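You operate a simulated robot arm through the tools that you are given. There is no shell and no other tool.

You are at the controls of a simulated robot arm. One attempt, no reset.

TASK
Sand the rough patch off the pale door, then wipe the sawdust off the table board.
Fine: orange sanding block and green dust cloth go back where they lay. Tip and ram nothing that leans or stands free. Pinch, break and dent nothing; leave nothing switched on. What is to be rubbed or washed off counts as gone when no trace of it is left.

Only the result counts: the job must be done as asked and must still hold three seconds after the hand-in. Knocking over, shifting, dropping, spilling or breaking anything else fails it. Flat cloth is picked up by pressing the open fingertips on it (5 to 10 N) and closing them slowly along it; thin cloth reads only 2 to 8 mm in the jaws.

THE ROBOT
A 7-joint arm with a two-finger parallel gripper, fixed in place. Base frame: the origin is at the foot of the arm, x ahead of it, y to its left, z up; the work surface is at about z = 0.88. Readings come in m, rad, newtons and seconds.
Its first joint turns from -2.601 to 2.601 rad. Payload 3.5 kg.
Tool frame: the origin (TCP) lies between the finger pads and is the grasp point; the fingertips stand 0.023 m ahead of it; z points along the fingers, y is the line along which they close. The gripper opens to 0.094 m. The fingers are 0.038 m wide and 0.01 m thick; the gripper's body (0.054 by 0.096 m) begins 0.039 m behind the TCP.
Orientation is that of the tool frame in the base frame, as a unit quaternion [w, x, y, z]. With the fingers straight down and closing along the base's y, the tool's x points along the base's -x, its y along +y and its z along -z.

THE INTERFACE
- The arm moves only by the tool arm_command. Its argument "rows" is a list of rows, each a list of 7 numbers: the finger opening in m, from 0 to 0.094, then the shift along the tool's x, y, z in m, then the turn, a rotation vector about the tool's x, y, z in rad. In form: [[grip, x, y, z, rx, ry, rz], ...]. A call has 1 to 20 rows; each row is the pose to reach, as a shift and turn from the pose commanded when the call began, along the tool's axes at that moment. Rows are played at 5 a second. More than 0.05 m and 0.15 rad between two rows, or a gripper value outside its range, and nothing of the call is played. A pose out of reach is approached as far as the arm can. The call stops where the force on the tool passes 40 N (or 10 N more than at its start, if that is more) or the arm is blocked; 0.2 s more then pass. Each finger travels about 0.153 m/s and halts on what it meets, pressing with about 20 N; the grip force reading is that of the motor and also rises with nothing between the fingers. The clock runs only during rows and for 0.2 s after the last one: add rows that repeat a pose to give the fingers time. It gives the time, the measured TCP pose, the force on the tool (base axes), the opening and the grip force at its end, in the units of the frame above (readings bear some noise), with the torque about the TCP (base axes, N m) and any sound that the robot's microphone picked up.
- Cameras (640 x 400 px; columns grow to the right, rows downward): "scene" is fixed at [0.4032, -0.5001, 1.6524]; the picture's right is [-0.99, -0.14, 0.00], its down [-0.14, 0.94, -0.32] and it looks along [0.05, -0.32, -0.95] (base axes); focal length 362 px, centre (320, 200). "wrist" rides on the gripper at [0.086, 0.016, -0.074] in the tool frame; the picture's right is [-0.18, 0.98, 0.00], its down [-0.58, -0.11, -0.81] and it looks along [-0.79, -0.15, 0.59] (tool axes); focal length 243 px, centre (320, 200). There is no depth. A picture from a camera that has moved, and an enlarged one, comes with that camera's place and axes in the base frame and with its lens.
- grab_frame(camera): a new picture of that camera. No time passes.
- enlarge(camera, box): a new picture of the part [left, top, right, bottom] of that camera's present view, enlarged. No time passes.
- finish_job(): hands the job in; it is judged then, once.

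Nothing tells you positions but the pictures and the camera data. Unless the task says otherwise, let go and move clear before handing in.

The tools are called after ">>>" as a command line: name --pt "numbers of a row" for each row, then --argument value for the rest, lists and objects as JSON in quotes. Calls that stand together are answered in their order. arm_command: Moves the arm, as the interface text tells. Its arguments: {"type":"object","properties":{"rows":{"type":"array"}},"required":["rows"]} The other tools are called the same way: grab_frame (camera) takes a picture; enlarge (camera, box) takes an enlarged picture of a part of a camera's view; finish_job () hands the job in.

At the start:

```text
time: 0.0
eef_pos: [0.6012, -0.6896, 1.1484]
ee_rot: [-0.001, 0.0, 1.0, -0.001]
wrist_force: [-0.1, 0.9, 0.5]
torque: [-0.02, -0.03, 0.0]
finger_gap: 0.0941
grasp_force: 0.0
```

scene: 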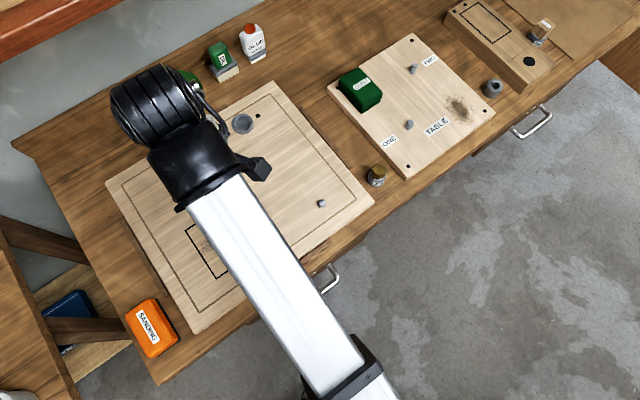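
wrist: 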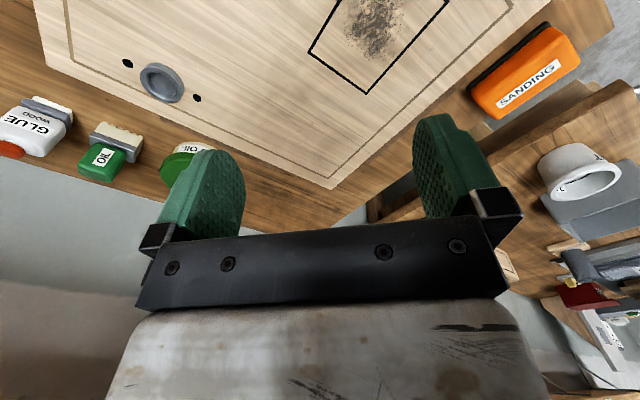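

I see a workbench with a pale door panel (rough patch in a black outlined box, knob and stub), an orange sanding block at the near-left corner, and a table board with sawdust, a green block-like cloth, and pegs. First I'll look closer at everything.

>>> enlarge --camera "scene" --box '[320, 20, 520, 190]'

>>> enlarge --camera "scene" --box '[90, 180, 290, 380]'

>>> enlarge --camera "wrist" --box '[280, 0, 620, 200]'

>>> enlarge --camera "scene" --box '[100, 0, 300, 130]'

```text
2.35 times, centred on (420, 105) of scene
camera zoom: at [0.4032, -0.5001, 1.6524], right [-0.99, -0.14, 0.0], down [-0.14, 0.94, -0.32], along [0.05, -0.32, -0.95], focal length 853 px, centre (85, 424)
```

zoom: 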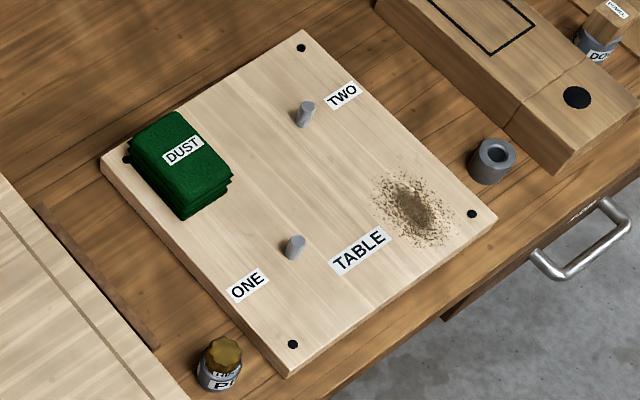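

```text
2.00 times, centred on (190, 280) of scene
camera zoom: at [0.4032, -0.5001, 1.6524], right [-0.99, -0.14, 0.0], down [-0.14, 0.94, -0.32], along [0.05, -0.32, -0.95], focal length 725 px, centre (580, 40)
```

zoom: 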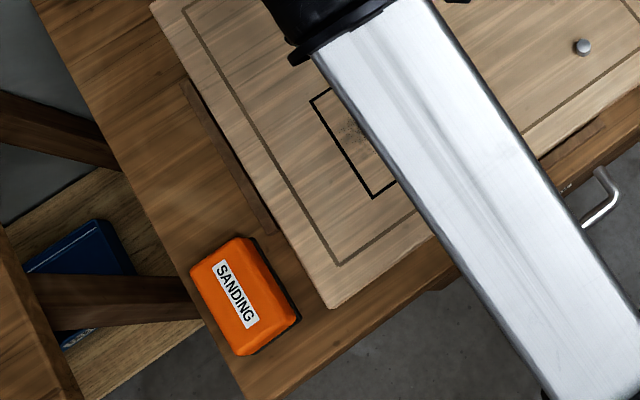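

```text
1.88 times, centred on (450, 100) of wrist
camera zoom: at [0.5146, -0.6719, 1.2244], right [0.18, 0.98, 0.0], down [0.58, -0.11, 0.81], along [0.79, -0.15, -0.59], focal length 457 px, centre (75, 388)
```

zoom: 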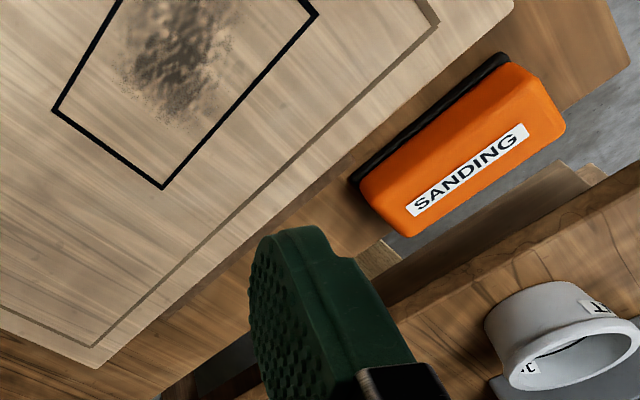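

```text
3.08 times, centred on (200, 65) of scene
camera zoom: at [0.4032, -0.5001, 1.6524], right [-0.99, -0.14, 0.0], down [-0.14, 0.94, -0.32], along [0.05, -0.32, -0.95], focal length 1115 px, centre (689, 615)
```

zoom: 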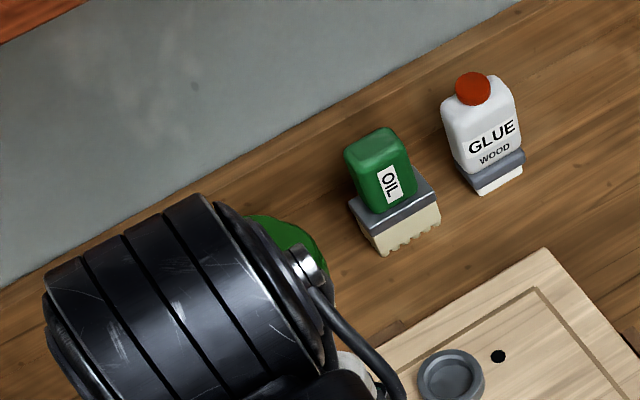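

The door lies at the near left with its rough patch near (0.63, -0.63); the sanding block is near (0.72, -0.45) with its long axis at about 45°. I'll move above the block, turning the gripper to its short axis, and look.

>>> arm_command --pt "0.094 -0.014 0.03 0.0 0 0 0.098" --pt "0.094 -0.028 0.061 0.0 0 0 0.196" --pt "0.094 -0.042 0.092 0.0 0 0 0.294" --pt "0.094 -0.057 0.122 0.0 0 0 0.392" --pt "0.094 -0.071 0.153 0.0 0 0 0.49" --pt "0.094 -0.085 0.184 0.0 0 0 0.589" --pt "0.094 -0.1 0.214 0.02 0 0 0.687" --pt "0.094 -0.114 0.245 0.04 0 0 0.785" --pt "0.094 -0.114 0.245 0.04 0 0 0.785"

```text
time: 0.6
eef_pos: [0.6231, -0.6439, 1.1489]
ee_rot: [0.0, 0.064, 0.998, -0.003]
wrist_force: [-8.4, -15.7, -3.6]
torque: [1.4, -1.16, 1.71]
finger_gap: 0.0939
grasp_force: 0.2
stopped in row 2: the force on the tool passed its limit at 91 N (the readings are from after the stop); the commanded pose is now the measured one
```

Something was touched at this height; I'll look to see what it was.

>>> grab_frame --camera "scene"

>>> grab_frame --camera "wrist"

```text
taken
```

scene: 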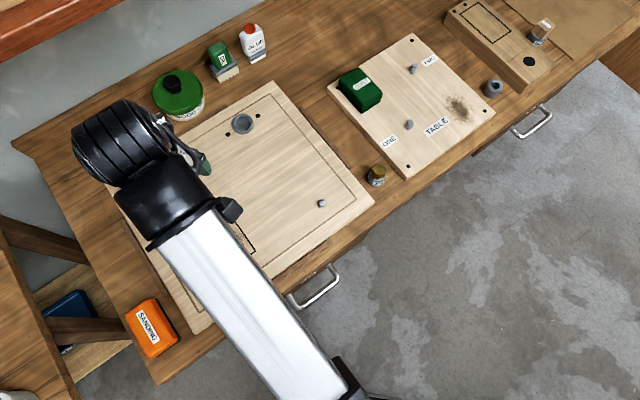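

```text
taken
camera wrist: at [0.5393, -0.6148, 1.2247], right [0.31, 0.95, -0.01], down [0.56, -0.18, 0.81], along [0.77, -0.25, -0.59], focal length 243 px, centre (320, 200)
```

wrist: 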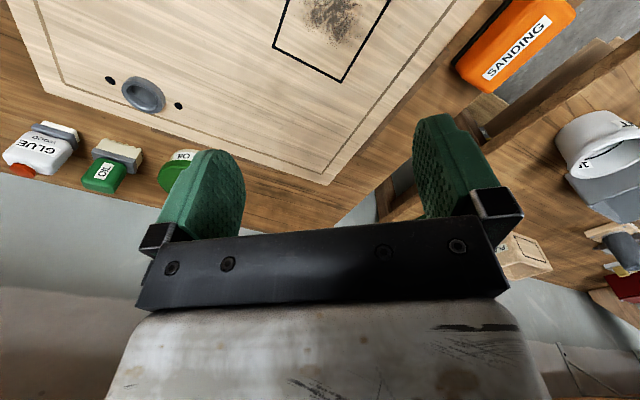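

Nothing visible is against the gripper. I'll hold still one step to read the resting force.

>>> arm_command --pt "0.094 0 0 0 0 0 0"

>>> enlarge --camera "scene" --box '[60, 80, 260, 220]'

>>> enlarge --camera "scene" --box '[0, 200, 200, 400]'

```text
time: 1.0
eef_pos: [0.6248, -0.642, 1.1486]
ee_rot: [0.0, 0.063, 0.998, -0.002]
wrist_force: [-14.1, -23.1, -8.5]
torque: [2.02, -2.11, 2.66]
finger_gap: 0.0941
grasp_force: 0.1
```

```text
2.86 times, centred on (160, 150) of scene
camera zoom: at [0.4032, -0.5001, 1.6524], right [-0.99, -0.14, 0.0], down [-0.14, 0.94, -0.32], along [0.05, -0.32, -0.95], focal length 1036 px, centre (777, 343)
```

zoom: 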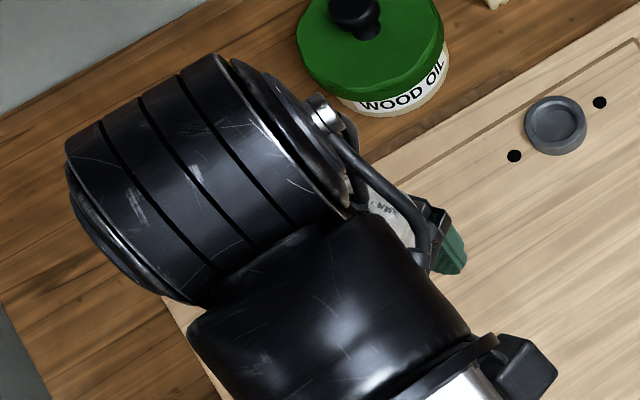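

```text
2.00 times, centred on (100, 300) of scene
camera zoom: at [0.4032, -0.5001, 1.6524], right [-0.99, -0.14, 0.0], down [-0.14, 0.94, -0.32], along [0.05, -0.32, -0.95], focal length 725 px, centre (760, 0)
```

zoom: 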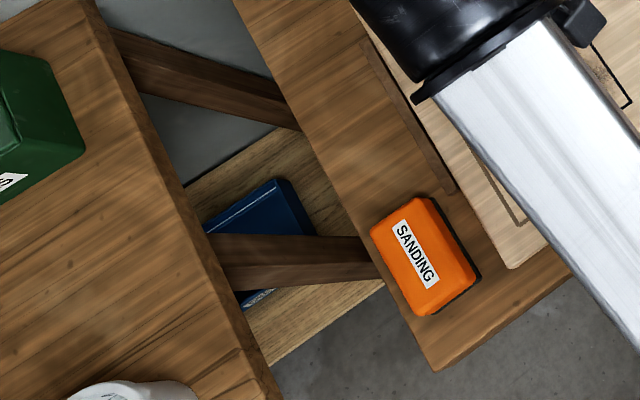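

The force line runs through the wrist camera: it was the camera pressing against the arm's own forearm as I turned it inward, so nothing on the bench was touched. I'll turn the other way, swinging the camera away from the forearm.

>>> arm_command --pt "0.094 0 0 0 0 0 -0.12" --pt "0.094 0 0 0 0 0 -0.24" --pt "0.094 0 0 0 0 0 -0.36" --pt "0.094 0 0 0 0 0 -0.48" --pt "0.094 0 0 0 0 0 -0.6" --pt "0.094 0 0 0 0 0 -0.6"

```text
time: 2.4
eef_pos: [0.6242, -0.6423, 1.1494]
ee_rot: [-0.003, -0.233, 0.972, -0.002]
wrist_force: [-0.1, 0.0, -0.8]
torque: [-0.01, 0.04, -0.02]
finger_gap: 0.0941
grasp_force: 0.0
```

Free again. Continuing to turn so that the camera ends up on the outer side.

>>> arm_command --pt "0.094 0 0 0 0 0 -0.135" --pt "0.094 0 0 0 0 0 -0.27" --pt "0.094 0 0 0 0 0 -0.405" --pt "0.094 0 0 0 0 0 -0.54" --pt "0.094 0 0 0 0 0 -0.675" --pt "0.094 0 0 0 0 0 -0.81" --pt "0.094 0 0 0 0 0 -0.945" --pt "0.094 0 0 0 0 0 -1.08" --pt "0.094 0 0 0 0 0 -1.215" --pt "0.094 0 0 0 0 0 -1.35" --pt "0.094 0 0 0 0 0 -1.485" --pt "0.094 0 0 0 0 0 -1.62" --pt "0.094 0 0 0 0 0 -1.755" --pt "0.094 0 0 0 0 0 -1.886" --pt "0.094 0 0 0 0 0 -1.886"

>>> grab_frame --camera "wrist"

>>> grab_frame --camera "scene"

```text
time: 5.6
eef_pos: [0.6322, -0.6336, 1.1495]
ee_rot: [-0.001, 0.907, -0.422, 0.002]
wrist_force: [-0.2, -0.1, -1.2]
torque: [0.01, 0.04, 0.0]
finger_gap: 0.0937
grasp_force: 0.2
out of reach, approached as far as the arm can: row 14, 15
```

```text
taken
camera wrist: at [0.6751, -0.7088, 1.2247], right [-0.87, -0.49, 0.0], down [-0.29, 0.52, 0.81], along [-0.39, 0.7, -0.59], focal length 243 px, centre (320, 200)
```

wrist: 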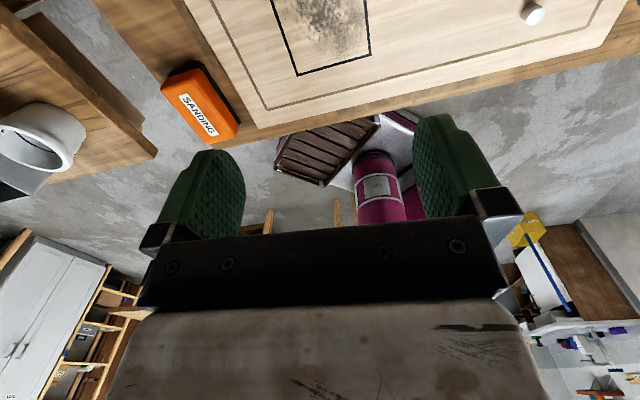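

```text
taken
```

scene: 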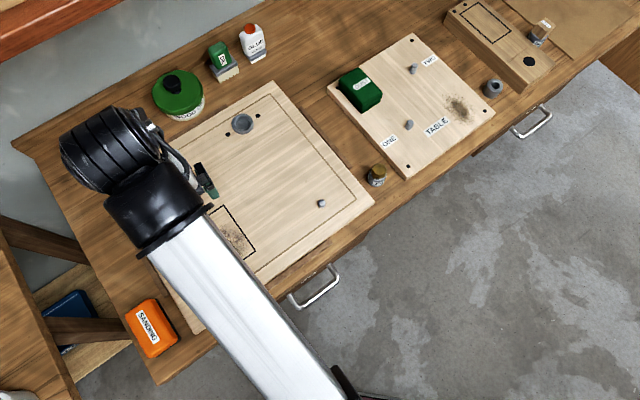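

The camera now sits on the outer side, near the turn limit for this azimuth. The second bench at left turns out to be about as low as the work surface, so there's clearance. Let me look closer at the block and patch.

>>> enlarge --camera "wrist" --box '[100, 0, 420, 200]'

>>> enlarge --camera "scene" --box '[110, 280, 190, 370]'

>>> enlarge --camera "scene" --box '[180, 180, 290, 280]'

```text
2.00 times, centred on (260, 100) of wrist
camera zoom: at [0.6751, -0.7088, 1.2247], right [-0.87, -0.49, 0.0], down [-0.29, 0.52, 0.81], along [-0.39, 0.7, -0.59], focal length 485 px, centre (440, 400)
```

zoom: 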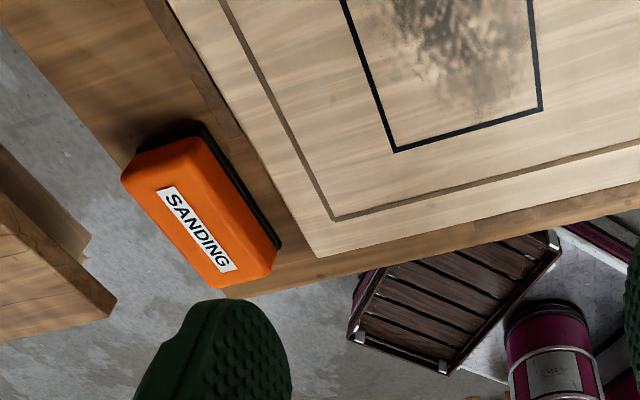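

```text
4.44 times, centred on (150, 325) of scene
camera zoom: at [0.4032, -0.5001, 1.6524], right [-0.99, -0.14, 0.0], down [-0.14, 0.94, -0.32], along [0.05, -0.32, -0.95], focal length 1611 px, centre (1076, -356)
```

zoom: 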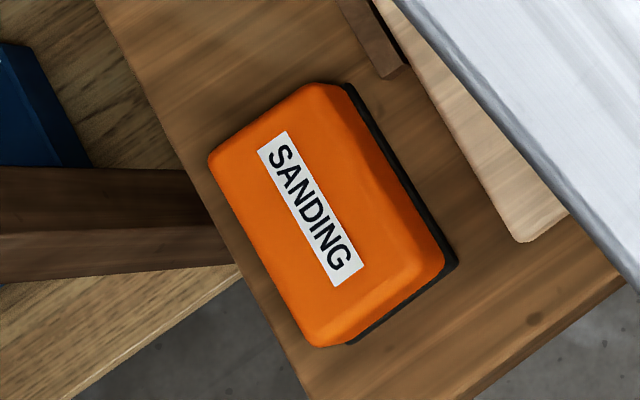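

```text
4.00 times, centred on (235, 230) of scene
camera zoom: at [0.4032, -0.5001, 1.6524], right [-0.99, -0.14, 0.0], down [-0.14, 0.94, -0.32], along [0.05, -0.32, -0.95], focal length 1450 px, centre (660, 80)
```

zoom: 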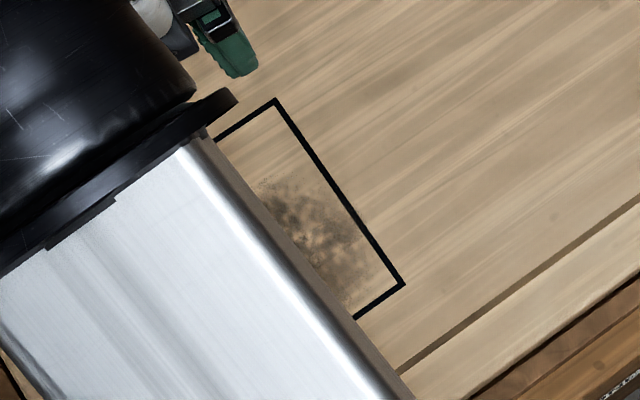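

The block's sole runs from about (0.740, -0.497) to (0.671, -0.428), is roughly 0.058 wide, and its top is near z 0.93. I'll move above it and then correct the pose.

>>> arm_command --pt "0.094 -0.0144 -0.0326 0.0 0 0 0" --pt "0.094 -0.0288 -0.0652 0.0 0 0 0" --pt "0.094 -0.0432 -0.0978 0.01 0 0 0" --pt "0.094 -0.0575 -0.1304 0.02 0 0 0" --pt "0.094 -0.0719 -0.163 0.03 0 0 0" --pt "0.094 -0.0863 -0.1956 0.04 0 0 0" --pt "0.094 -0.0863 -0.1956 0.04 0 0 0"

>>> grab_frame --camera "wrist"

>>> grab_frame --camera "scene"

```text
time: 7.2
eef_pos: [0.7261, -0.4412, 1.1098]
ee_rot: [-0.001, 0.906, -0.423, 0.001]
wrist_force: [-0.3, -0.1, 0.8]
torque: [0.0, -0.01, 0.01]
finger_gap: 0.0942
grasp_force: 0.0
```

```text
taken
camera wrist: at [0.7695, -0.5166, 1.1859], right [-0.87, -0.49, 0.0], down [-0.29, 0.52, 0.81], along [-0.39, 0.7, -0.59], focal length 243 px, centre (320, 200)
```

wrist: 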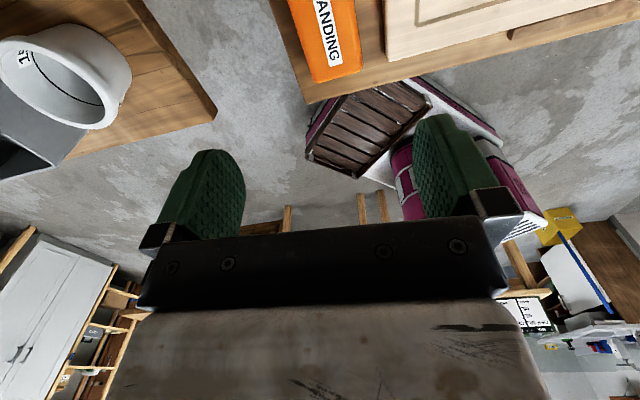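

```text
taken
```

scene: 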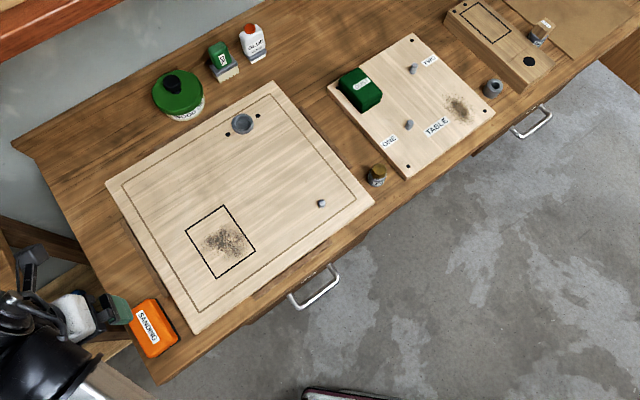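

Now the scene camera has a clear view of the door and patch; I'll measure them carefully.

>>> enlarge --camera "scene" --box '[170, 190, 270, 290]'

>>> enlarge --camera "scene" --box '[100, 80, 380, 340]'

>>> enlarge --camera "scene" --box '[60, 270, 200, 370]'

>>> enlarge --camera "wrist" --box '[240, 0, 440, 120]'

```text
4.00 times, centred on (220, 240) of scene
camera zoom: at [0.4032, -0.5001, 1.6524], right [-0.99, -0.14, 0.0], down [-0.14, 0.94, -0.32], along [0.05, -0.32, -0.95], focal length 1450 px, centre (720, 40)
```

zoom: 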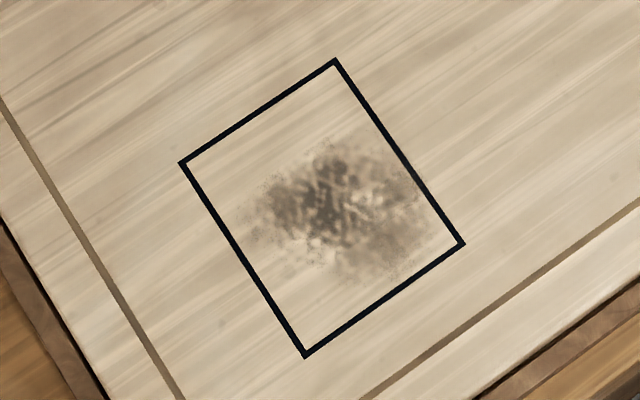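

```text
1.54 times, centred on (240, 210) of scene
camera zoom: at [0.4032, -0.5001, 1.6524], right [-0.99, -0.14, 0.0], down [-0.14, 0.94, -0.32], along [0.05, -0.32, -0.95], focal length 558 px, centre (443, 185)
```

zoom: 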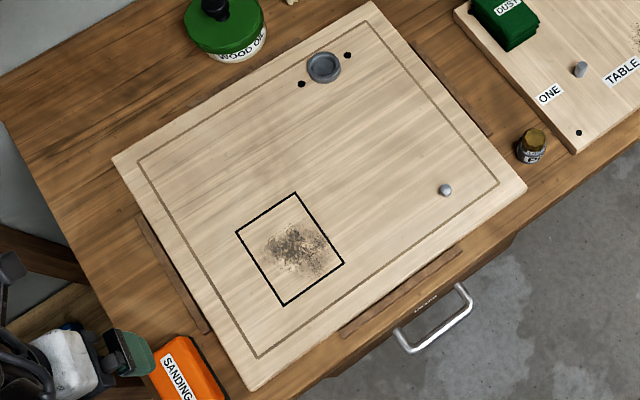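

```text
4.00 times, centred on (130, 320) of scene
camera zoom: at [0.4032, -0.5001, 1.6524], right [-0.99, -0.14, 0.0], down [-0.14, 0.94, -0.32], along [0.05, -0.32, -0.95], focal length 1450 px, centre (1080, -280)
```

zoom: 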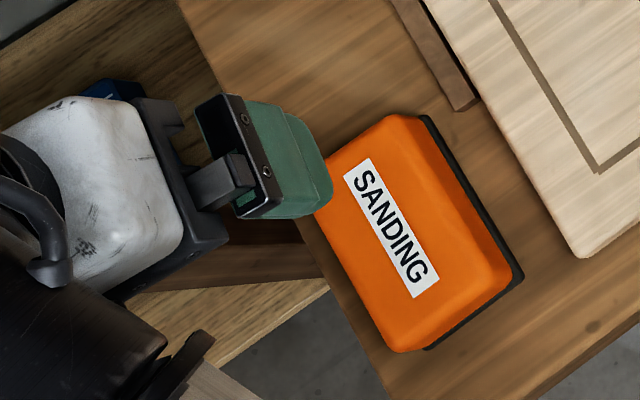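

```text
3.20 times, centred on (340, 60) of wrist
camera zoom: at [0.7695, -0.5166, 1.1859], right [-0.87, -0.49, 0.0], down [-0.29, 0.52, 0.81], along [-0.39, 0.7, -0.59], focal length 776 px, centre (256, 648)
```

zoom: 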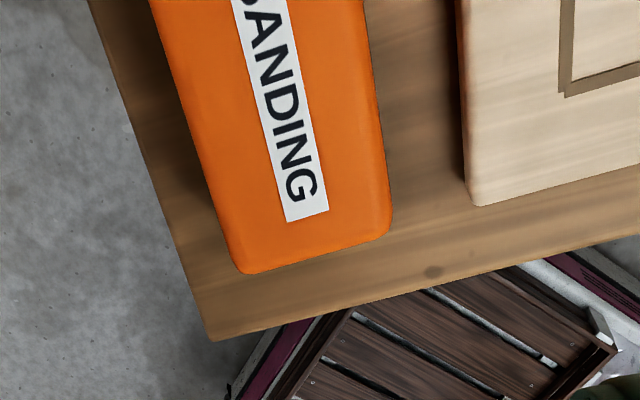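

The door's top is near z 0.90, its patch centred near (0.628, -0.627) in a 0.096 × 0.126 frame that runs parallel to the block. The block centre is about (0.725, -0.4435). I'll align, narrow the opening to keep off the door edge, and descend part-way.

>>> arm_command --pt "0.078 0.0011 0.0023 0.0 0 0 -0.045" --pt "0.078 0.0011 0.0023 0.0 0 0 -0.09" --pt "0.078 0.0011 0.0023 0.035 0 0 -0.09" --pt "0.078 0.0011 0.0023 0.07 0 0 -0.09" --pt "0.078 0.0011 0.0023 0.1 0 0 -0.09" --pt "0.078 0.0011 0.0023 0.125 0 0 -0.09" --pt "0.078 0.0011 0.0023 0.125 0 0 -0.09"

>>> enlarge --camera "scene" --box '[60, 270, 200, 370]'

>>> grab_frame --camera "wrist"

```text
time: 8.8
eef_pos: [0.7255, -0.4444, 0.9854]
ee_rot: [-0.001, 0.925, -0.38, 0.001]
wrist_force: [-0.3, -0.4, -0.6]
torque: [-0.01, 0.01, 0.02]
finger_gap: 0.0781
grasp_force: 0.0
```

```text
4.00 times, centred on (130, 320) of scene
camera zoom: at [0.4032, -0.5001, 1.6524], right [-0.99, -0.14, 0.0], down [-0.14, 0.94, -0.32], along [0.05, -0.32, -0.95], focal length 1450 px, centre (1080, -280)
```

zoom: 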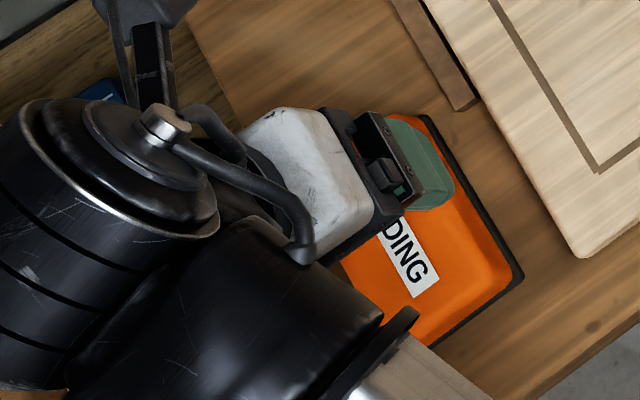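

```text
taken
camera wrist: at [0.7752, -0.5157, 1.0607], right [-0.82, -0.57, 0.0], down [-0.34, 0.49, 0.8], along [-0.46, 0.66, -0.59], focal length 243 px, centre (320, 200)
```

wrist: 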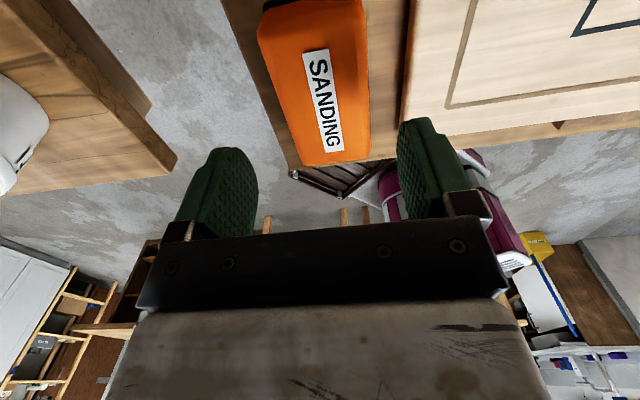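

Alignment agrees from both cameras. I'll descend so the fingertips stay just above door height and close on the block.

>>> arm_command --pt "0.078 0 0 0.02 0 0 0" --pt "0.078 0 0 0.04 0 0 0" --pt "0.078 0 0 0.055 0 0 0" --pt "0.078 0 0 0.061 0 0 0" --pt "0.078 0 0 0.061 0 0 0"

>>> enlarge --camera "wrist" --box '[160, 0, 520, 220]'

>>> enlarge --camera "scene" --box '[60, 270, 200, 370]'

```text
time: 10.0
eef_pos: [0.7254, -0.4441, 0.9235]
ee_rot: [0.0, 0.924, -0.382, 0.002]
wrist_force: [-0.2, -0.3, -0.6]
torque: [-0.01, 0.01, -0.03]
finger_gap: 0.0782
grasp_force: 0.1
```

```text
1.78 times, centred on (340, 110) of wrist
camera zoom: at [0.7755, -0.5153, 0.9997], right [-0.82, -0.57, 0.0], down [-0.34, 0.49, 0.8], along [-0.46, 0.66, -0.59], focal length 431 px, centre (284, 360)
```

zoom: 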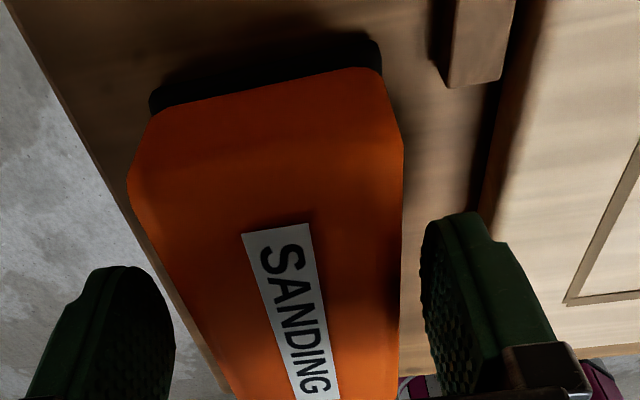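

```text
4.00 times, centred on (130, 320) of scene
camera zoom: at [0.4032, -0.5001, 1.6524], right [-0.99, -0.14, 0.0], down [-0.14, 0.94, -0.32], along [0.05, -0.32, -0.95], focal length 1450 px, centre (1080, -280)
```

zoom: 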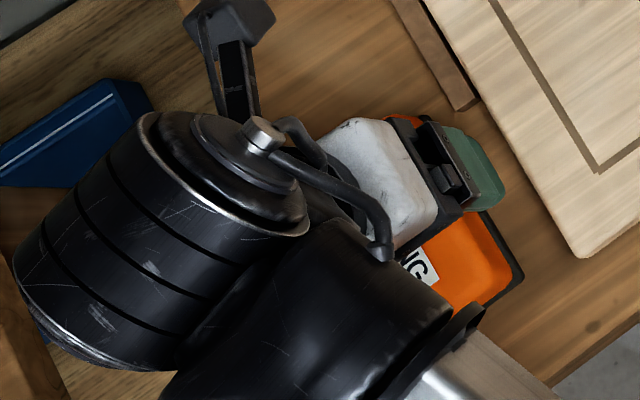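

The block sits 2 mm to the door side between the fingers; I'll correct that and close gently.

>>> arm_command --pt "0.078 0 0.002 0 0 0 0" --pt "0.072 0 0.002 0 0 0 0" --pt "0.067 0 0.002 0 0 0 0" --pt "0.063 0 0.002 0 0 0 0" --pt "0.06 0 0.002 0 0 0 0" --pt "0.057 0 0.002 0 0 0 0" --pt "0.054 0 0.002 0 0 0 0" --pt "0.051 0 0.002 0 0 0 0" --pt "0.048 0 0.002 0 0 0 0" --pt "0.045 0 0.002 0 0 0 0" --pt "0.045 0 0.002 0 0 0 0"

>>> enlarge --camera "wrist" --box '[160, 0, 520, 220]'

```text
time: 12.4
eef_pos: [0.7251, -0.4462, 0.9232]
ee_rot: [-0.001, 0.925, -0.381, 0.002]
wrist_force: [-0.6, -1.5, 1.1]
torque: [-0.01, 0.06, 0.07]
finger_gap: 0.0555
grasp_force: 19.7
```

```text
1.78 times, centred on (340, 110) of wrist
camera zoom: at [0.7739, -0.517, 0.9995], right [-0.82, -0.57, 0.0], down [-0.34, 0.49, 0.81], along [-0.46, 0.66, -0.59], focal length 431 px, centre (284, 360)
```

zoom: 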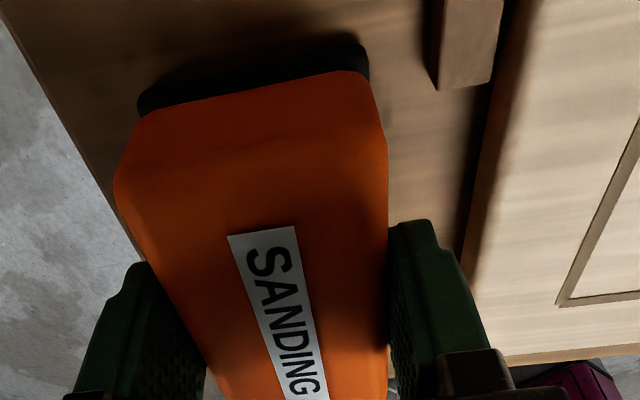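

Gripped at 55 mm. Lift straight up and check the hold.

>>> arm_command --pt "0.045 0 0 -0.01 0 0 0" --pt "0.045 0 0 -0.03 0 0 0" --pt "0.045 0 0 -0.06 0 0 0" --pt "0.045 0 0 -0.06 0 0 0"

>>> grab_frame --camera "wrist"

>>> grab_frame --camera "scene"

```text
time: 13.4
eef_pos: [0.7258, -0.4456, 0.9835]
ee_rot: [0.0, 0.925, -0.381, 0.001]
wrist_force: [0.4, -0.1, -1.2]
torque: [0.02, -0.01, -0.04]
finger_gap: 0.0557
grasp_force: 19.7
```

```text
taken
camera wrist: at [0.7738, -0.5171, 1.0594], right [-0.82, -0.57, 0.0], down [-0.34, 0.49, 0.81], along [-0.46, 0.66, -0.59], focal length 243 px, centre (320, 200)
```

wrist: 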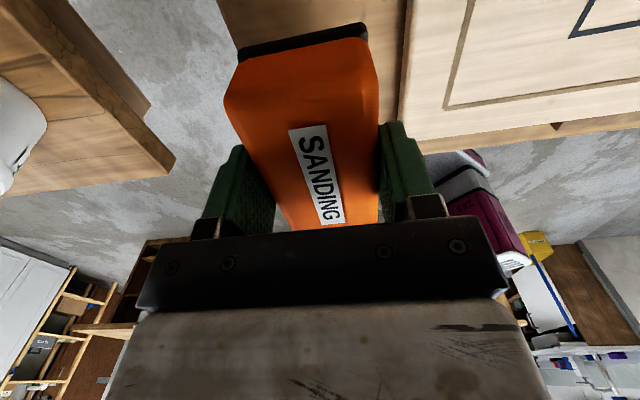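

```text
taken
```

scene: 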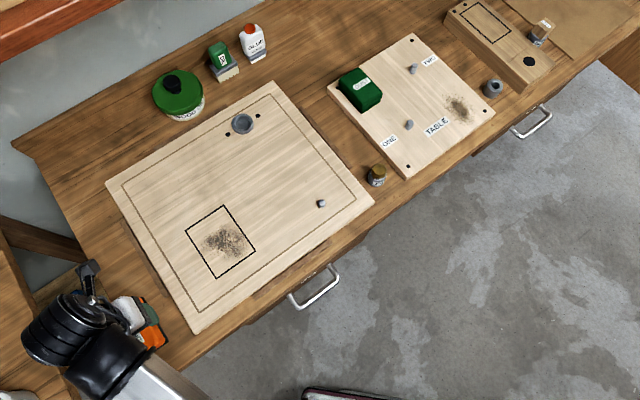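

The block is firmly held. I'll carry it over the door patch, easing the yaw back a little to stay within the turn limit.

>>> arm_command --pt "0.045 0.0082 0.0281 0 0 0 0.028" --pt "0.045 0.0164 0.0563 0 0 0 0.056" --pt "0.045 0.0246 0.0844 0 0 0 0.084" --pt "0.045 0.0327 0.1125 0 0 0 0.112" --pt "0.045 0.0409 0.1407 0 0 0 0.14" --pt "0.045 0.049 0.1688 0 0 0 0.168" --pt "0.045 0.0572 0.197 0 0 0 0.19" --pt "0.045 0.0572 0.197 0 0 0 0.19"

>>> grab_frame --camera "wrist"

>>> grab_frame --camera "scene"

```text
time: 15.2
eef_pos: [0.6259, -0.6245, 0.9826]
ee_rot: [-0.001, 0.884, -0.467, 0.001]
wrist_force: [-0.7, -0.7, -1.3]
torque: [0.02, -0.03, -0.03]
finger_gap: 0.0554
grasp_force: 20.1
```

```text
taken
camera wrist: at [0.6616, -0.7047, 1.0591], right [-0.92, -0.4, 0.0], down [-0.24, 0.54, 0.81], along [-0.32, 0.74, -0.59], focal length 243 px, centre (320, 200)
```

wrist: 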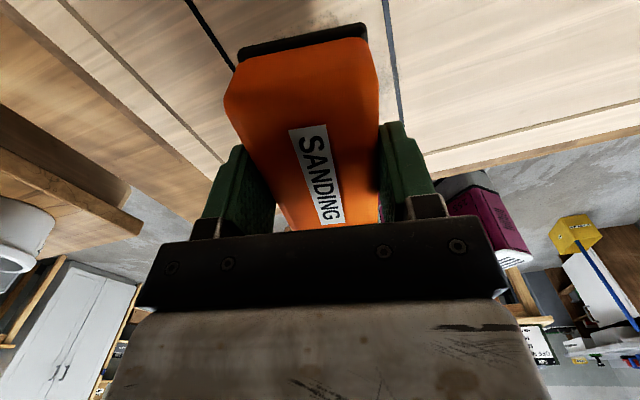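

```text
taken
```

scene: 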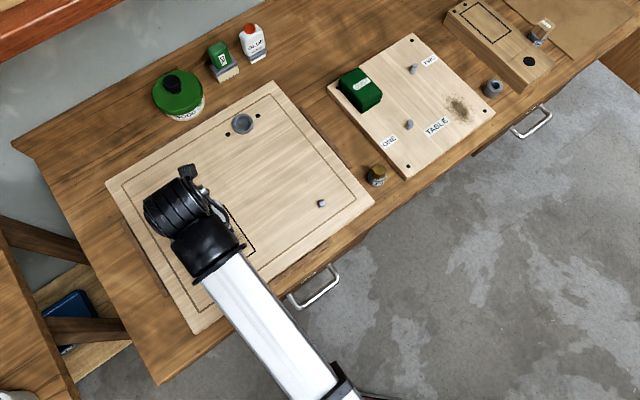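

Over the patch. I'll lower to just above the door, then feel for contact in small steps.

>>> arm_command --pt "0.045 0 0 0.015 0 0 0" --pt "0.045 0 0 0.028 0 0 0" --pt "0.045 0 0 0.034 0 0 0" --pt "0.045 0 0 0.034 0 0 0"

```text
time: 16.2
eef_pos: [0.6259, -0.6265, 0.949]
ee_rot: [0.0, 0.884, -0.467, 0.001]
wrist_force: [-0.2, -0.4, 0.1]
torque: [0.04, -0.01, -0.02]
finger_gap: 0.0555
grasp_force: 19.8
```

>>> arm_command --pt "0.045 0 0 0.002 0 0 0" --pt "0.045 0 0 0.003 0 0 0"

```text
time: 16.8
eef_pos: [0.6261, -0.6259, 0.9453]
ee_rot: [0.0, 0.884, -0.467, 0.002]
wrist_force: [-0.4, 0.8, -1.0]
torque: [0.03, -0.02, 0.02]
finger_gap: 0.0555
grasp_force: 20.0
```

No contact yet at 0.945; continuing down in 1 mm steps.

>>> arm_command --pt "0.045 0 0 0.001 0 0 0" --pt "0.045 0 0 0.002 0 0 0"

```text
time: 17.4
eef_pos: [0.6263, -0.6238, 0.9439]
ee_rot: [-0.001, 0.884, -0.467, 0.002]
wrist_force: [-0.7, 0.6, 0.1]
torque: [0.02, -0.01, 0.0]
finger_gap: 0.0557
grasp_force: 20.2
```

>>> arm_command --pt "0.045 0 0 0.001 0 0 0" --pt "0.045 0 0 0.002 0 0 0"

```text
time: 18.0
eef_pos: [0.6253, -0.6266, 0.9411]
ee_rot: [-0.001, 0.884, -0.467, 0.001]
wrist_force: [-0.2, 1.0, -1.0]
torque: [-0.02, 0.01, 0.01]
finger_gap: 0.0557
grasp_force: 20.4
```

>>> arm_command --pt "0.045 0 0 0.001 0 0 0" --pt "0.045 0 0 0.002 0 0 0"

```text
time: 18.6
eef_pos: [0.6266, -0.6248, 0.9409]
ee_rot: [0.0, 0.884, -0.467, 0.002]
wrist_force: [0.3, -0.3, 16.2]
torque: [0.11, 0.28, 0.02]
finger_gap: 0.0557
grasp_force: 20.0
```

Contact at about TCP z 0.941 with 16 N. I'll ease off slightly and start with gentle sanding strokes across the patch.

>>> arm_command --pt "0.045 0 0 -0.0005 0 0 0" --pt "0.045 0 0.01 -0.0005 0 0 0" --pt "0.045 0 0.02 -0.0005 0 0 0" --pt "0.045 0 0.01 -0.0005 0 0 0" --pt "0.045 0 0 -0.0005 0 0 0" --pt "0.045 0 -0.01 -0.0005 0 0 0" --pt "0.045 0 -0.02 -0.0005 0 0 0" --pt "0.045 0 -0.01 -0.0005 0 0 0" --pt "0.045 0 0 -0.0005 0 0 0"

>>> grab_frame --camera "wrist"

```text
time: 20.6
eef_pos: [0.6277, -0.6233, 0.9406]
ee_rot: [-0.002, 0.884, -0.467, 0.002]
wrist_force: [10.7, 6.5, 14.5]
torque: [0.05, -0.05, 0.0]
finger_gap: 0.0556
grasp_force: 19.7
```

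```text
taken
camera wrist: at [0.6627, -0.7031, 1.017], right [-0.92, -0.4, 0.0], down [-0.24, 0.54, 0.81], along [-0.32, 0.74, -0.59], focal length 243 px, centre (320, 200)
```

wrist: 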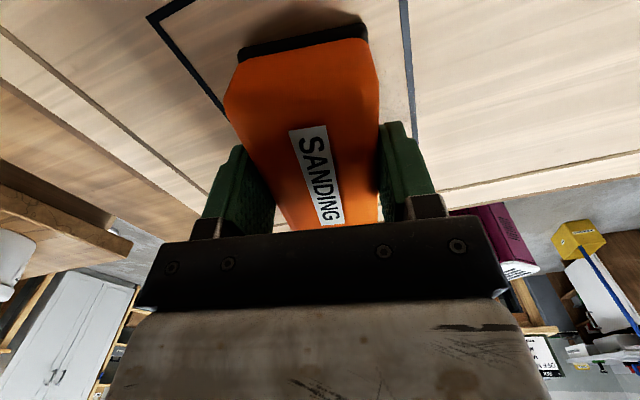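

Good steady rubbing (about 14 N down, friction 12 N, block not slipping). Now full-width strokes.

>>> arm_command --pt "0.045 0 0.016 0 0 0 0" --pt "0.045 0 0.032 0 0 0 0" --pt "0.045 0 0.016 0 0 0 0" --pt "0.045 0 0 0 0 0 0" --pt "0.045 0 -0.016 0 0 0 0" --pt "0.045 0 -0.032 0 0 0 0" --pt "0.045 0 -0.016 0 0 0 0" --pt "0.045 0.006 0 0 0 0 0" --pt "0.045 0.012 0.016 0 0 0 0" --pt "0.045 0.012 0.032 0 0 0 0" --pt "0.045 0.012 0.016 0 0 0 0" --pt "0.045 0.012 0 0 0 0 0" --pt "0.045 0.012 -0.016 0 0 0 0" --pt "0.045 0.012 -0.032 0 0 0 0" --pt "0.045 0.012 -0.016 0 0 0 0" --pt "0.045 0.006 0 0 0 0 0" --pt "0.045 0 0 0 0 0 0"

>>> grab_frame --camera "wrist"

```text
time: 24.2
eef_pos: [0.6258, -0.6257, 0.9396]
ee_rot: [0.0, 0.884, -0.468, 0.002]
wrist_force: [5.8, -5.4, 7.6]
torque: [-0.15, 0.02, 0.09]
finger_gap: 0.056
grasp_force: 20.1
```

```text
taken
camera wrist: at [0.6611, -0.7052, 1.0167], right [-0.92, -0.4, 0.0], down [-0.24, 0.54, 0.8], along [-0.32, 0.74, -0.59], focal length 243 px, centre (320, 200)
```

wrist: 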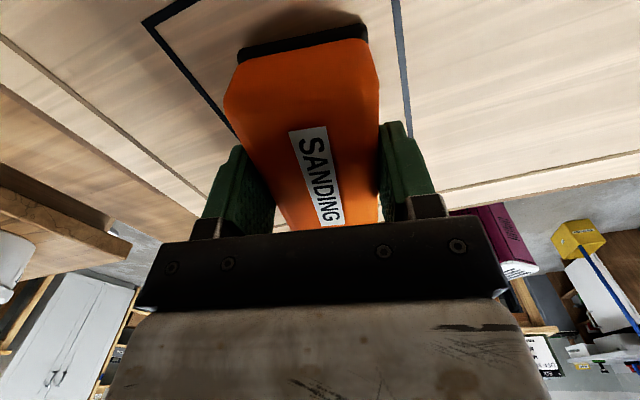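

Now the strokes on the other side of the patch, slightly deeper to keep about 10 N.

>>> arm_command --pt "0.045 -0.006 0.016 0.0002 0 0 0" --pt "0.045 -0.012 0.032 0.0002 0 0 0" --pt "0.045 -0.012 0.016 0.0002 0 0 0" --pt "0.045 -0.012 0 0.0002 0 0 0" --pt "0.045 -0.012 -0.016 0.0002 0 0 0" --pt "0.045 -0.012 -0.032 0.0002 0 0 0" --pt "0.045 -0.012 -0.016 0.0002 0 0 0" --pt "0.045 -0.012 0 0.0002 0 0 0" --pt "0.045 -0.012 0.016 0.0002 0 0 0" --pt "0.045 -0.006 0.032 0.0002 0 0 0" --pt "0.045 0 0.016 0.0002 0 0 0" --pt "0.045 0 0 0.0002 0 0 0" --pt "0.045 0 -0.016 0.0002 0 0 0" --pt "0.045 0 -0.032 0.0002 0 0 0" --pt "0.045 0 -0.016 0.0002 0 0 0" --pt "0.045 0 0 0.0002 0 0 0"

>>> enlarge --camera "scene" --box '[170, 190, 270, 290]'

```text
time: 27.6
eef_pos: [0.6284, -0.6239, 0.9391]
ee_rot: [-0.001, 0.884, -0.467, 0.003]
wrist_force: [8.9, 6.2, 12.3]
torque: [0.05, -0.05, -0.01]
finger_gap: 0.0557
grasp_force: 20.4
```

```text
4.00 times, centred on (220, 240) of scene
camera zoom: at [0.4032, -0.5001, 1.6524], right [-0.99, -0.14, 0.0], down [-0.14, 0.94, -0.32], along [0.05, -0.32, -0.95], focal length 1450 px, centre (720, 40)
```

zoom: 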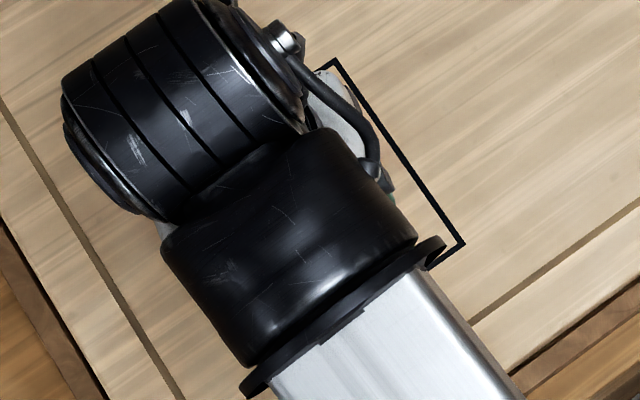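

I'll lift off and carry the block back toward its home spot, which also clears the scene view of the patch.

>>> arm_command --pt "0.045 0 0 -0.015 0 0 0" --pt "0.045 0 0 -0.045 0 0 0" --pt "0.045 -0.0132 -0.026 -0.05 0 0 -0.028" --pt "0.045 -0.0265 -0.052 -0.05 0 0 -0.056" --pt "0.045 -0.0397 -0.078 -0.05 0 0 -0.084" --pt "0.045 -0.053 -0.1039 -0.05 0 0 -0.112" --pt "0.045 -0.0662 -0.1299 -0.05 0 0 -0.14" --pt "0.045 -0.0795 -0.1559 -0.05 0 0 -0.168" --pt "0.045 -0.0927 -0.1818 -0.05 0 0 -0.19" --pt "0.045 -0.0927 -0.1818 -0.05 0 0 -0.19"

>>> enlarge --camera "scene" --box '[170, 190, 270, 290]'

>>> grab_frame --camera "scene"

>>> grab_frame --camera "wrist"

```text
time: 29.8
eef_pos: [0.7245, -0.4462, 0.9901]
ee_rot: [-0.001, 0.925, -0.381, 0.001]
wrist_force: [0.3, -0.4, -0.8]
torque: [0.02, 0.0, 0.01]
finger_gap: 0.0553
grasp_force: 19.4
```

```text
4.00 times, centred on (220, 240) of scene
camera zoom: at [0.4032, -0.5001, 1.6524], right [-0.99, -0.14, 0.0], down [-0.14, 0.94, -0.32], along [0.05, -0.32, -0.95], focal length 1450 px, centre (720, 40)
```

zoom: 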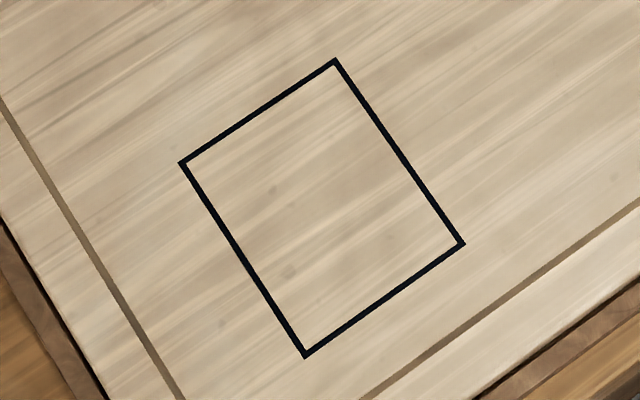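

```text
taken
```

scene: 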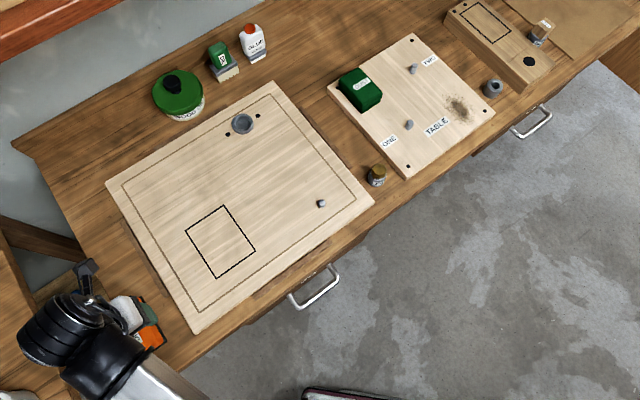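

```text
taken
camera wrist: at [0.7736, -0.5174, 1.0664], right [-0.82, -0.57, 0.0], down [-0.34, 0.49, 0.81], along [-0.46, 0.66, -0.59], focal length 243 px, centre (320, 200)
```

wrist: 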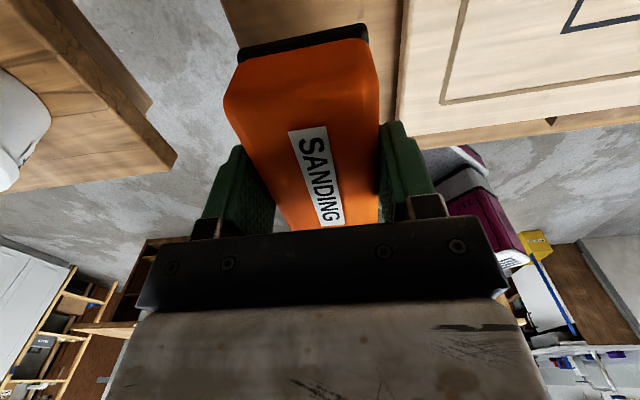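

The patch looks gone; let me check for faint leftovers at higher magnification before I set the block down.

>>> enlarge --camera "scene" --box '[210, 215, 250, 240]'

>>> enlarge --camera "scene" --box '[210, 240, 250, 265]'

>>> enlarge --camera "scene" --box '[280, 150, 360, 200]'

```text
16.00 times, centred on (230, 228) of scene
camera zoom: at [0.4032, -0.5001, 1.6524], right [-0.99, -0.14, 0.0], down [-0.14, 0.94, -0.32], along [0.05, -0.32, -0.95], focal length 5800 px, centre (1760, -240)
```

zoom: 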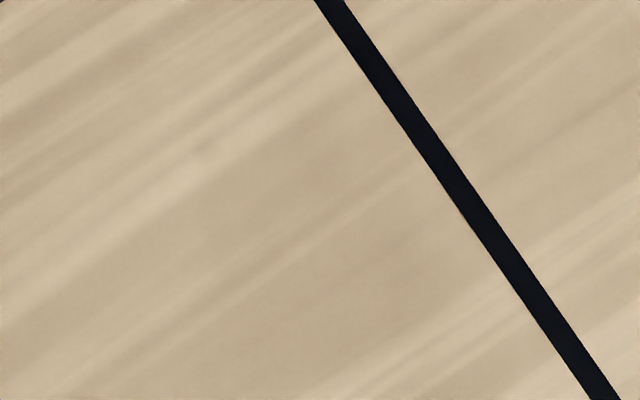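

```text
16.00 times, centred on (230, 252) of scene
camera zoom: at [0.4032, -0.5001, 1.6524], right [-0.99, -0.14, 0.0], down [-0.14, 0.94, -0.32], along [0.05, -0.32, -0.95], focal length 5800 px, centre (1760, -640)
```

zoom: 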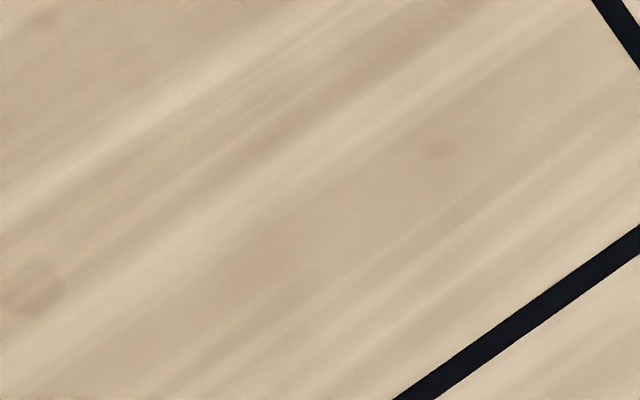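

```text
8.00 times, centred on (320, 175) of scene
camera zoom: at [0.4032, -0.5001, 1.6524], right [-0.99, -0.14, 0.0], down [-0.14, 0.94, -0.32], along [0.05, -0.32, -0.95], focal length 2900 px, centre (320, 400)
```

zoom: 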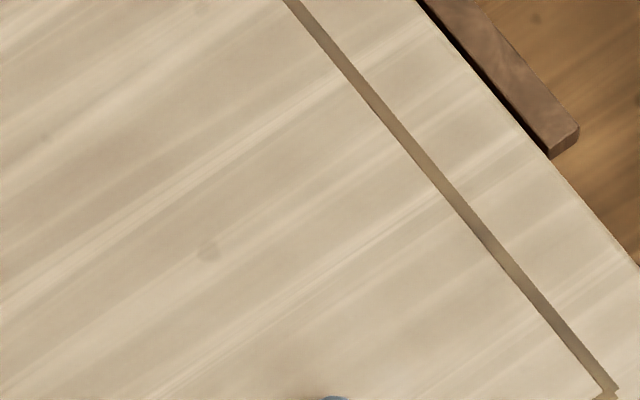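

>>> enlarge --camera "scene" --box '[180, 220, 220, 245]'

>>> enlarge --camera "scene" --box '[185, 240, 225, 265]'

>>> enlarge --camera "scene" --box '[225, 225, 265, 250]'

```text
16.00 times, centred on (200, 232) of scene
camera zoom: at [0.4032, -0.5001, 1.6524], right [-0.99, -0.14, 0.0], down [-0.14, 0.94, -0.32], along [0.05, -0.32, -0.95], focal length 5800 px, centre (2240, -320)
```

zoom: 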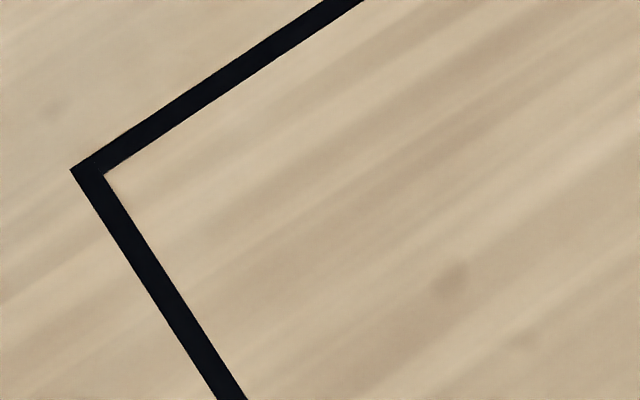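

```text
16.00 times, centred on (205, 252) of scene
camera zoom: at [0.4032, -0.5001, 1.6524], right [-0.99, -0.14, 0.0], down [-0.14, 0.94, -0.32], along [0.05, -0.32, -0.95], focal length 5800 px, centre (2160, -640)
```

zoom: 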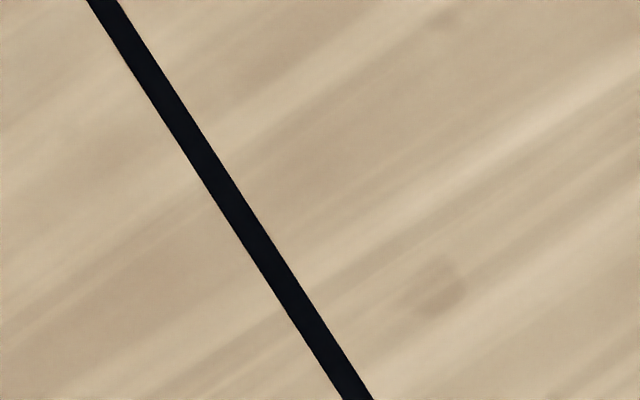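

```text
16.00 times, centred on (245, 238) of scene
camera zoom: at [0.4032, -0.5001, 1.6524], right [-0.99, -0.14, 0.0], down [-0.14, 0.94, -0.32], along [0.05, -0.32, -0.95], focal length 5800 px, centre (1520, -400)
```

zoom: 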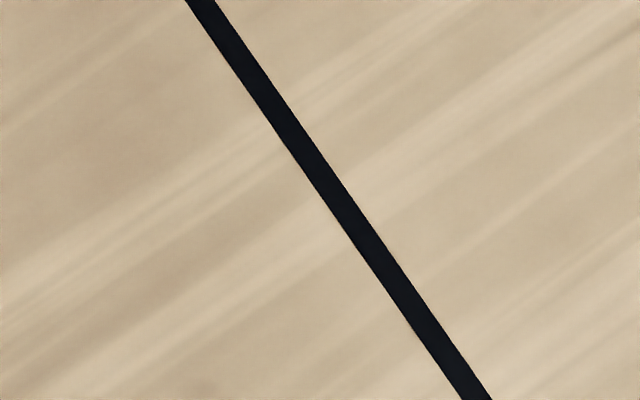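

The door is clean; the remaining faint spots are wood grain found elsewhere too. Now I'll lower the block onto its home place.

>>> arm_command --pt "0.045 0.0 0 0.025 0 0 0" --pt "0.045 0 0 0.048 0 0 0" --pt "0.045 0 0 0.06 0 0 0" --pt "0.045 0 0 0.064 0 0 0" --pt "0.045 0 0 0.064 0 0 0"

```text
time: 31.0
eef_pos: [0.7249, -0.4459, 0.9257]
ee_rot: [0.0, 0.924, -0.382, 0.001]
wrist_force: [0.0, -0.5, -2.0]
torque: [-0.04, 0.01, 0.03]
finger_gap: 0.0557
grasp_force: 20.2
```

>>> arm_command --pt "0.045 0 0 0.001 0 0 0" --pt "0.045 0 0 0.002 0 0 0"

```text
time: 31.6
eef_pos: [0.7239, -0.4466, 0.9243]
ee_rot: [0.0, 0.925, -0.381, 0.001]
wrist_force: [0.2, -0.9, -0.9]
torque: [-0.02, 0.0, 0.01]
finger_gap: 0.0554
grasp_force: 20.5
```

>>> arm_command --pt "0.045 0 0 0.001 0 0 0" --pt "0.045 0 0 0.0015 0 0 0"

```text
time: 32.2
eef_pos: [0.7242, -0.446, 0.9227]
ee_rot: [0.0, 0.925, -0.381, 0.002]
wrist_force: [0.2, -0.6, -0.3]
torque: [0.0, -0.01, 0.01]
finger_gap: 0.0557
grasp_force: 19.8
```

>>> arm_command --pt "0.045 0 0 0.0005 0 0 0" --pt "0.045 0 0 0.001 0 0 0"

```text
time: 32.8
eef_pos: [0.7239, -0.4458, 0.9227]
ee_rot: [0.0, 0.925, -0.381, 0.001]
wrist_force: [-1.4, 0.0, 4.9]
torque: [-0.03, 0.11, -0.01]
finger_gap: 0.0555
grasp_force: 20.1
```

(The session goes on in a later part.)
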